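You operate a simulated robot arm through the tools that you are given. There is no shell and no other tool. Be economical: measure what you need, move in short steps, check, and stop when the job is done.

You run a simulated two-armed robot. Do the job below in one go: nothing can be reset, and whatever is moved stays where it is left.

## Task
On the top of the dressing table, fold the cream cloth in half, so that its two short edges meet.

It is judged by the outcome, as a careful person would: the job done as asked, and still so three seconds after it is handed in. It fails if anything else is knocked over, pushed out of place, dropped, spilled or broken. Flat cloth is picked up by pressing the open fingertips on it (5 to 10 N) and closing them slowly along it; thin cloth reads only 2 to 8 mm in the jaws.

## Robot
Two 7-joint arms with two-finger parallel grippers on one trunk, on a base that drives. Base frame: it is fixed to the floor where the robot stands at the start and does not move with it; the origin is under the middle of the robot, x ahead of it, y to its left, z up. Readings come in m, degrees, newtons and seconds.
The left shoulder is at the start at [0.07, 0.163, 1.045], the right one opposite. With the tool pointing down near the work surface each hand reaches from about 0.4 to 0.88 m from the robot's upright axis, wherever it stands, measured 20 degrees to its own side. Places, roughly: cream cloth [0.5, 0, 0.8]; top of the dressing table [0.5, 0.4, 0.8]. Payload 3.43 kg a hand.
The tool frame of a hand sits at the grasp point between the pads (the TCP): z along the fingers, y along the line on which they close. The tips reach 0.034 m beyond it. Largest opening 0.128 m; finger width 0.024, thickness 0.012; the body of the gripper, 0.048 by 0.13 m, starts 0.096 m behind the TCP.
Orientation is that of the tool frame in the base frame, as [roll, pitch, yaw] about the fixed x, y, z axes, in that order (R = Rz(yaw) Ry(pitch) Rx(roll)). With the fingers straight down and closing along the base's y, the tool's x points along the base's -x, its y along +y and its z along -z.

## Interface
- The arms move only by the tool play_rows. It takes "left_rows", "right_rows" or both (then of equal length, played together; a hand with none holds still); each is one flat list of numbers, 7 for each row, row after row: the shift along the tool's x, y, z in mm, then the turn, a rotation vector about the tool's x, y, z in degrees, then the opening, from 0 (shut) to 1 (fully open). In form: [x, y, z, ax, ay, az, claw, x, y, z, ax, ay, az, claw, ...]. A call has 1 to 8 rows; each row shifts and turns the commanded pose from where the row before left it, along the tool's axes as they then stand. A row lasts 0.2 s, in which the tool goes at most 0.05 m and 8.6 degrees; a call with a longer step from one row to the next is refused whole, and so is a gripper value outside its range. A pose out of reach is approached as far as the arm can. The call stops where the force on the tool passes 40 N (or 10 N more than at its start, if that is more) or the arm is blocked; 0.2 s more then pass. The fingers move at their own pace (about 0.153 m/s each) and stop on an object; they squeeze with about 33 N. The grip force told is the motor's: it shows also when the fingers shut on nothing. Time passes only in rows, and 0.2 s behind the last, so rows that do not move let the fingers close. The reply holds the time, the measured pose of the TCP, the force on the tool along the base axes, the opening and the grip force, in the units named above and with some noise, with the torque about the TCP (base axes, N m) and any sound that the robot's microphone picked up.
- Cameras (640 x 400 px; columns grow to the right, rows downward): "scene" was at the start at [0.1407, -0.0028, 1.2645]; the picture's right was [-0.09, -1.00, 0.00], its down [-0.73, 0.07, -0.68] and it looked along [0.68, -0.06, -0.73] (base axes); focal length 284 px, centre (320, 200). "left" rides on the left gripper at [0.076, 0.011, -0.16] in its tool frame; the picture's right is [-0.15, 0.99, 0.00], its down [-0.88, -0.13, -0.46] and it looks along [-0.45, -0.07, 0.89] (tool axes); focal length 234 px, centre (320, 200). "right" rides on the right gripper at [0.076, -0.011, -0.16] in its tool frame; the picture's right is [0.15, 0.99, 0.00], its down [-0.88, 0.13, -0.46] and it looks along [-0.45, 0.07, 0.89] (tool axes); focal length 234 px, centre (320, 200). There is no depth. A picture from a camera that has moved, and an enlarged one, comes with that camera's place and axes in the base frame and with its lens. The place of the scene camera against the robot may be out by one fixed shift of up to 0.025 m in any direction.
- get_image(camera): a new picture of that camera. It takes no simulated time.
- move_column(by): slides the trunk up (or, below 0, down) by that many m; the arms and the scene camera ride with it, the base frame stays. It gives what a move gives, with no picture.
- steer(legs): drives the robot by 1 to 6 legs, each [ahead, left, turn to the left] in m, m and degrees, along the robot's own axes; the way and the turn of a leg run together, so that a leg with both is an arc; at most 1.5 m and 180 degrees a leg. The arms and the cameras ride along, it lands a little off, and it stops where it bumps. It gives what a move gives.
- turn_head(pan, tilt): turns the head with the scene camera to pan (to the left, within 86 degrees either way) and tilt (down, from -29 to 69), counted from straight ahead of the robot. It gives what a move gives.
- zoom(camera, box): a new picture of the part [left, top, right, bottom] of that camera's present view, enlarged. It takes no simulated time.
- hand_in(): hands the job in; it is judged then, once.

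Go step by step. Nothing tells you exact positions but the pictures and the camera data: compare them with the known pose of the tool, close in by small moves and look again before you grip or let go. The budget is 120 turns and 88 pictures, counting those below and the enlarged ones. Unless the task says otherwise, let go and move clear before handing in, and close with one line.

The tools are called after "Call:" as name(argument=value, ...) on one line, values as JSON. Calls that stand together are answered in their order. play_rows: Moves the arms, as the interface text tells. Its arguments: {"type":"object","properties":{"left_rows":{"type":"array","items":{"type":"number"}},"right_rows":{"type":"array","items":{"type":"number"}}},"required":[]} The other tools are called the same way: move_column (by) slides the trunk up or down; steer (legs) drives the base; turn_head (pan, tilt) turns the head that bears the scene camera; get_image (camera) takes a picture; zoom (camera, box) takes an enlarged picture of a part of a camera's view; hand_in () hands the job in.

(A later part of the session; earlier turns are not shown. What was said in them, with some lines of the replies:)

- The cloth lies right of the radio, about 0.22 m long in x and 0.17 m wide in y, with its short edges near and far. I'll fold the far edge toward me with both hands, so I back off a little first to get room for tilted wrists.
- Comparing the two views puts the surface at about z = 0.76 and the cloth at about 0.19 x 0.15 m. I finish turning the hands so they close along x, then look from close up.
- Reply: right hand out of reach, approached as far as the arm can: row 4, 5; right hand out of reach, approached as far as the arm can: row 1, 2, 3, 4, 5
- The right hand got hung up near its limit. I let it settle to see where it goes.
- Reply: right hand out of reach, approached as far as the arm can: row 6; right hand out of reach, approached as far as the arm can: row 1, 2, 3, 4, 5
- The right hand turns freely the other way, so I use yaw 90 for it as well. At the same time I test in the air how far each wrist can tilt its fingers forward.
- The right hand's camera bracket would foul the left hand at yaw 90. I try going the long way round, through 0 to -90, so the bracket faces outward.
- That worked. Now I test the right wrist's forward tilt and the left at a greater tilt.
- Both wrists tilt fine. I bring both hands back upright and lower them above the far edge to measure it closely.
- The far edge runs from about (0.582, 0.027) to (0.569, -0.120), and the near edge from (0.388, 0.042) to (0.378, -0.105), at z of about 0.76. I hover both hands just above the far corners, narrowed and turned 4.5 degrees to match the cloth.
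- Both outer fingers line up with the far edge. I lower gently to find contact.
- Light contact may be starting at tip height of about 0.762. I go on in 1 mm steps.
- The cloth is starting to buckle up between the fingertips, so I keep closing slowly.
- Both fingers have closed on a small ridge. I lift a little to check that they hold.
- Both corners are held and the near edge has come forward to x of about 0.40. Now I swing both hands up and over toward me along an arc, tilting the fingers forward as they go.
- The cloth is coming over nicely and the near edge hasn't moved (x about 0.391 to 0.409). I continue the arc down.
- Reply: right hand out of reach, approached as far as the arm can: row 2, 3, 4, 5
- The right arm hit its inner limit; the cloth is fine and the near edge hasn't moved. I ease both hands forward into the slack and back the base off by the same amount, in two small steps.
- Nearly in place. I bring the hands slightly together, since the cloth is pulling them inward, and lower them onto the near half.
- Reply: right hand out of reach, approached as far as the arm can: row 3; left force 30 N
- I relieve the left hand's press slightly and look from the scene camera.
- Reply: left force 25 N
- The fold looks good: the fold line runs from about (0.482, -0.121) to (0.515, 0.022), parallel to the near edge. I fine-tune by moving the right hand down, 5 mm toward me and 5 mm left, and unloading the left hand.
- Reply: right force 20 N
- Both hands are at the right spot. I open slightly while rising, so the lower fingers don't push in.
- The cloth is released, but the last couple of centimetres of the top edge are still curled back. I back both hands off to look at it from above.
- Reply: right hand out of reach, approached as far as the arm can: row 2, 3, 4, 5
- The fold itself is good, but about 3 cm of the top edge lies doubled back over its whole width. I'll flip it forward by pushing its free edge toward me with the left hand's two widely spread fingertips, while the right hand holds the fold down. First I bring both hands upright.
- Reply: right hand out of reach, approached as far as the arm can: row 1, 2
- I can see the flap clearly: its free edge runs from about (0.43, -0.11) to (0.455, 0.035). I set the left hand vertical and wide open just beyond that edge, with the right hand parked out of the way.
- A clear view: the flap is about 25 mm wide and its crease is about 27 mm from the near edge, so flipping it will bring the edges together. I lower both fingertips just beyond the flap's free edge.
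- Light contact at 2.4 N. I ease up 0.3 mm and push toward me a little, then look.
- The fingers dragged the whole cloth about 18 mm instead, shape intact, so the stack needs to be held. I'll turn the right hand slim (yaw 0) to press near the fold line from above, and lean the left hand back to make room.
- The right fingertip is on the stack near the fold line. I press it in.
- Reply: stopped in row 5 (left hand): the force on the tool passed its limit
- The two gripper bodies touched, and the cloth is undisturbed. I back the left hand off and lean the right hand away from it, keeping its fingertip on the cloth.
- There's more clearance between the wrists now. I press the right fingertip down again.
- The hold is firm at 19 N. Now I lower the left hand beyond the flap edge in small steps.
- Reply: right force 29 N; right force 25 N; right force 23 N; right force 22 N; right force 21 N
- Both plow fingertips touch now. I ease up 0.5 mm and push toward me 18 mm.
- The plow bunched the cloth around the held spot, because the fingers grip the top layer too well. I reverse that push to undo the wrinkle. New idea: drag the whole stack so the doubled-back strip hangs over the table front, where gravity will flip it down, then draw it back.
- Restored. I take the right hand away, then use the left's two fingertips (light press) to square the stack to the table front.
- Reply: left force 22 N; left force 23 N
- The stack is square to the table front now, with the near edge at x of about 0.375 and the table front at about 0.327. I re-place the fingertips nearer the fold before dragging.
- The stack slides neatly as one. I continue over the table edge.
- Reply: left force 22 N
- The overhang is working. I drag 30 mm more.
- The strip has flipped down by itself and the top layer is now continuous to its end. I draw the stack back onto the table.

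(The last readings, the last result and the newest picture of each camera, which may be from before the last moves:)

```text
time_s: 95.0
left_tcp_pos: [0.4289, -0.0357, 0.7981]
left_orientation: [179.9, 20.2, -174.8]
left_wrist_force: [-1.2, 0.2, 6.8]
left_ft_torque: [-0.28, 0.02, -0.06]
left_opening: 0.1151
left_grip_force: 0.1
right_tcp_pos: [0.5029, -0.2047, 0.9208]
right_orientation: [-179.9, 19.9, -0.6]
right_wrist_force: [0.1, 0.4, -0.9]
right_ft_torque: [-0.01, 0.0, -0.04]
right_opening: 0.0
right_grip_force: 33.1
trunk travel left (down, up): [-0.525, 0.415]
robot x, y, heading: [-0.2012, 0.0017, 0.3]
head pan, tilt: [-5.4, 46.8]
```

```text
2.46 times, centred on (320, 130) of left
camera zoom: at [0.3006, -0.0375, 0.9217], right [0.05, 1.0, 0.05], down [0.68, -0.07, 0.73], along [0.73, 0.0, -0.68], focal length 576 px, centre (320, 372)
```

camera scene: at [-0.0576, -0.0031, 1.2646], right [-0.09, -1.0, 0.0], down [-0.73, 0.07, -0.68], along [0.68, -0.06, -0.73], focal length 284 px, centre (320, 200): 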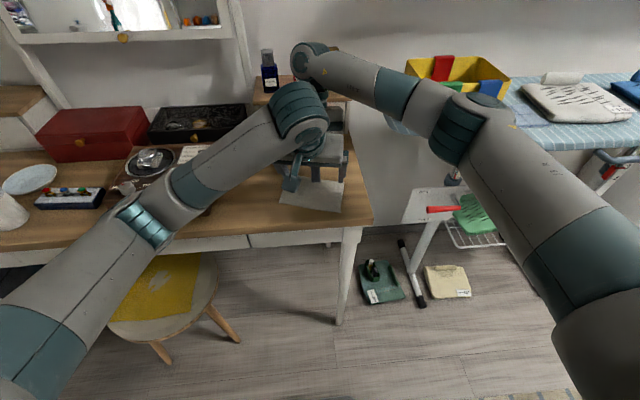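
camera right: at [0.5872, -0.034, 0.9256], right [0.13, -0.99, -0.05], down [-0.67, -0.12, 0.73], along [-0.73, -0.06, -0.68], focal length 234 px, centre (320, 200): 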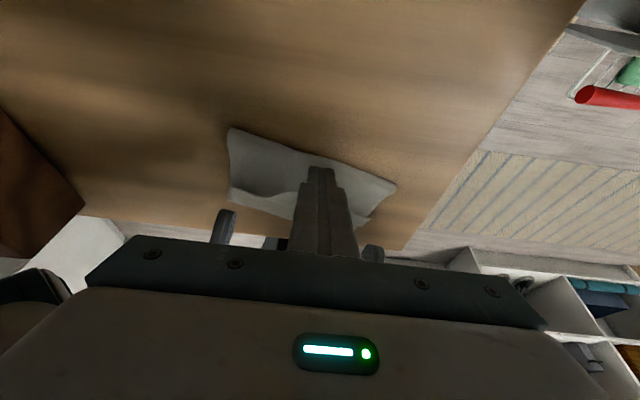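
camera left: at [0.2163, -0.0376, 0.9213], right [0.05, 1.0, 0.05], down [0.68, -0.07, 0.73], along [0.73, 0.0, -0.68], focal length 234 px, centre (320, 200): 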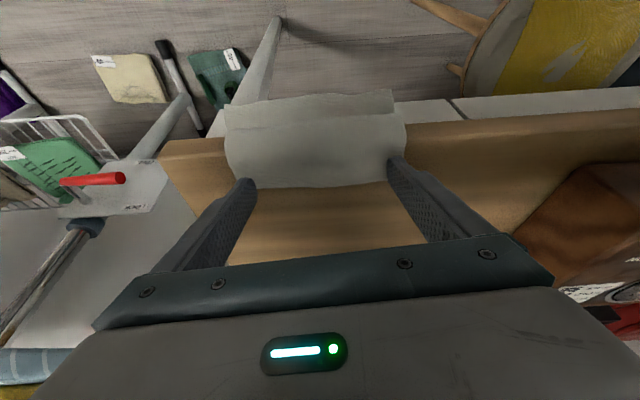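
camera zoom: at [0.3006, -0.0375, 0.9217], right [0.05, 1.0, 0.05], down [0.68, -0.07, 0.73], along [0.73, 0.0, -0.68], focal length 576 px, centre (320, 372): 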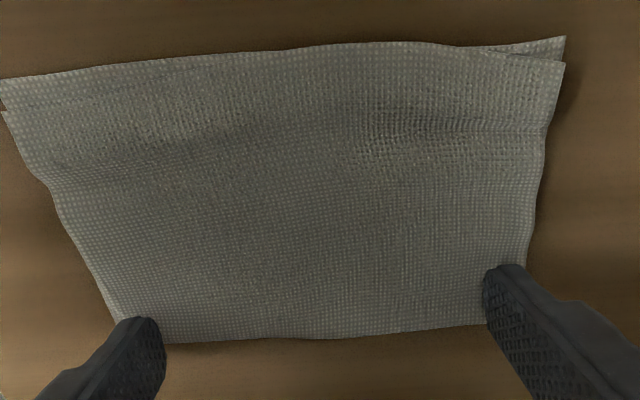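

The two short edges now lie on each other. I lift the left hand straight up and inspect.

Call:
play_rows(left_rows=[-1, 0, -2.8, 0, 0, 0, 0.9, -3.4, 0, -9.4, 0, 0, 0, 0.9, -10, 0, -28, 0, 0, 0, 0.9, -13.6, 0, -37.6, 0, 0, 0, 0.9, 0, 0, 0, 0, 0, 0, 0.9])

Call:
zoom(camera="left", box=[190, 50, 450, 210])

Call:
zoom(camera="scene", box=[250, 160, 390, 250])

```text
time_s: 96.2
left_tcp_pos: [0.4289, -0.0354, 0.8797]
left_orientation: [179.8, 20.1, -174.9]
left_wrist_force: [-0.1, 0.1, 0.9]
left_ft_torque: [0.02, 0.03, -0.01]
left_opening: 0.1152
left_grip_force: 0.0
right_tcp_pos: [0.5038, -0.2058, 0.9189]
right_orientation: [180.0, 20.0, -0.8]
right_wrist_force: [0.4, 0.1, 0.7]
right_ft_torque: [0.0, -0.01, 0.0]
right_opening: 0.0
right_grip_force: 32.7
trunk travel left (down, up): [-0.525, 0.415]
robot x, y, heading: [-0.1972, -0.0021, -0.0]
head pan, tilt: [-5.4, 46.8]
```

```text
2.46 times, centred on (320, 130) of left
camera zoom: at [0.3012, -0.0369, 1.0041], right [0.05, 1.0, 0.05], down [0.68, -0.07, 0.73], along [0.73, 0.0, -0.68], focal length 576 px, centre (320, 372)
```

zoom: 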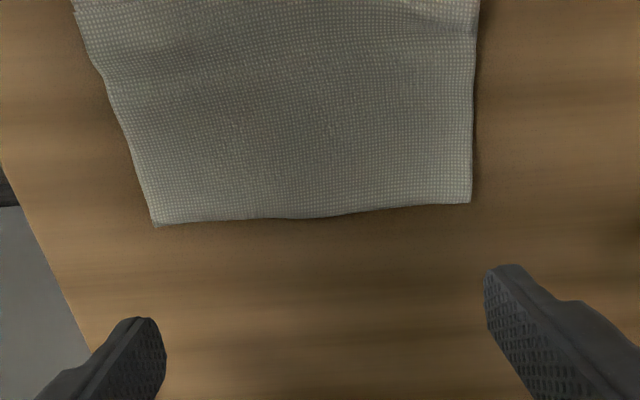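

```text
4.44 times, centred on (320, 205) of scene
camera zoom: at [-0.0569, -0.0028, 1.2644], right [-0.09, -1.0, 0.0], down [-0.73, 0.07, -0.68], along [0.68, -0.06, -0.73], focal length 1261 px, centre (320, 178)
```

zoom: 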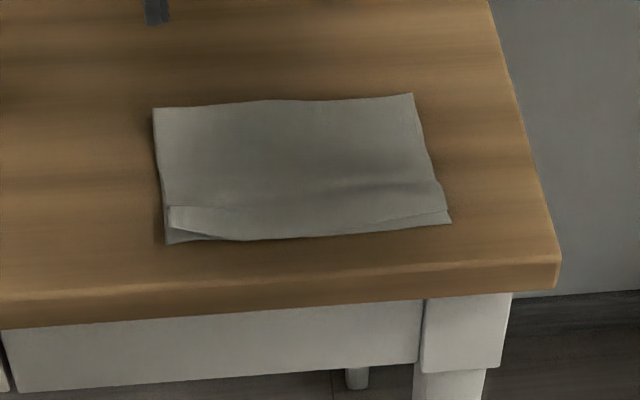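

Call:
zoom(camera="scene", box=[280, 175, 355, 220])

```text
8.53 times, centred on (318, 198) of scene
camera zoom: at [-0.0569, -0.0028, 1.2644], right [-0.09, -1.0, 0.0], down [-0.73, 0.07, -0.68], along [0.68, -0.06, -0.73], focal length 2420 px, centre (341, 221)
```

zoom: 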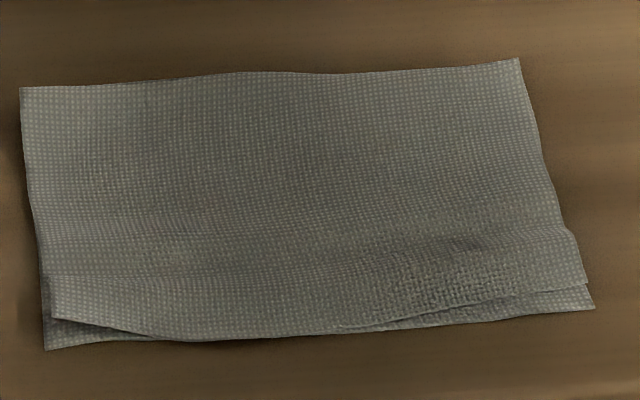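

The cloth is folded in half with its short edges together, about 8 to 10 mm apart at worst at the corners. It is well on the table top and nothing else has moved. I move the left hand clear and hand in.

Call:
play_rows(left_rows=[-10, 0, -28, 0, 0, 0, 0.9, -10, 0, -28, 0, 0, 0, 0.9, 0, 30, -20, 0, 0, 0, 0.9, 0, 30, 0, 0, 0, 0, 0.9, 0, 30, 0, 0, 0, 0, 0.9])

Call:
get_image(camera="scene")

```text
time_s: 97.4
left_tcp_pos: [0.4129, 0.0545, 0.9584]
left_orientation: [179.9, 20.2, -174.8]
left_wrist_force: [-0.4, 0.5, -0.4]
left_ft_torque: [-0.02, 0.02, -0.03]
left_opening: 0.1152
left_grip_force: 0.0
right_tcp_pos: [0.503, -0.204, 0.9208]
right_orientation: [179.9, 20.0, -0.8]
right_wrist_force: [-0.1, 0.2, 1.4]
right_ft_torque: [-0.04, -0.01, 0.0]
right_opening: 0.0
right_grip_force: 32.5
trunk travel left (down, up): [-0.525, 0.415]
robot x, y, heading: [-0.1984, 0.0005, 0.1]
head pan, tilt: [-5.4, 46.8]
```

```text
9 pictures are left
camera scene: at [-0.0577, -0.0015, 1.2646], right [-0.09, -1.0, 0.0], down [-0.73, 0.07, -0.68], along [0.68, -0.06, -0.73], focal length 284 px, centre (320, 200)
```

scene: 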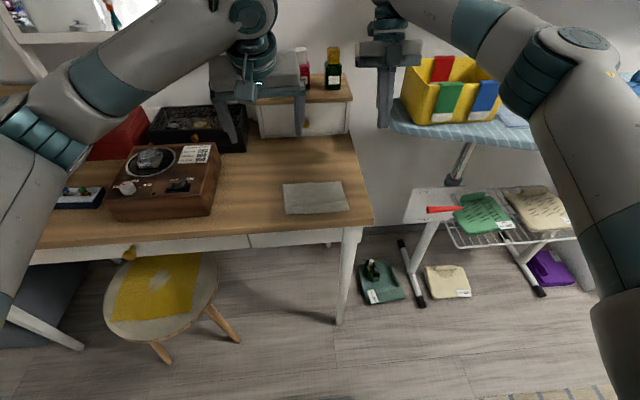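

Both hands are clear, the cloth lies folded on the table, and everything else looks in place. I hand in.

Call:
hand_in()

```text
The job is handed in.
```

The cream cloth is folded in half on the dressing table with its short edges together (8 to 10 mm apart at worst, at one corner), slightly wavy and a few centimetres nearer the table front than it started; nothing else looks disturbed.
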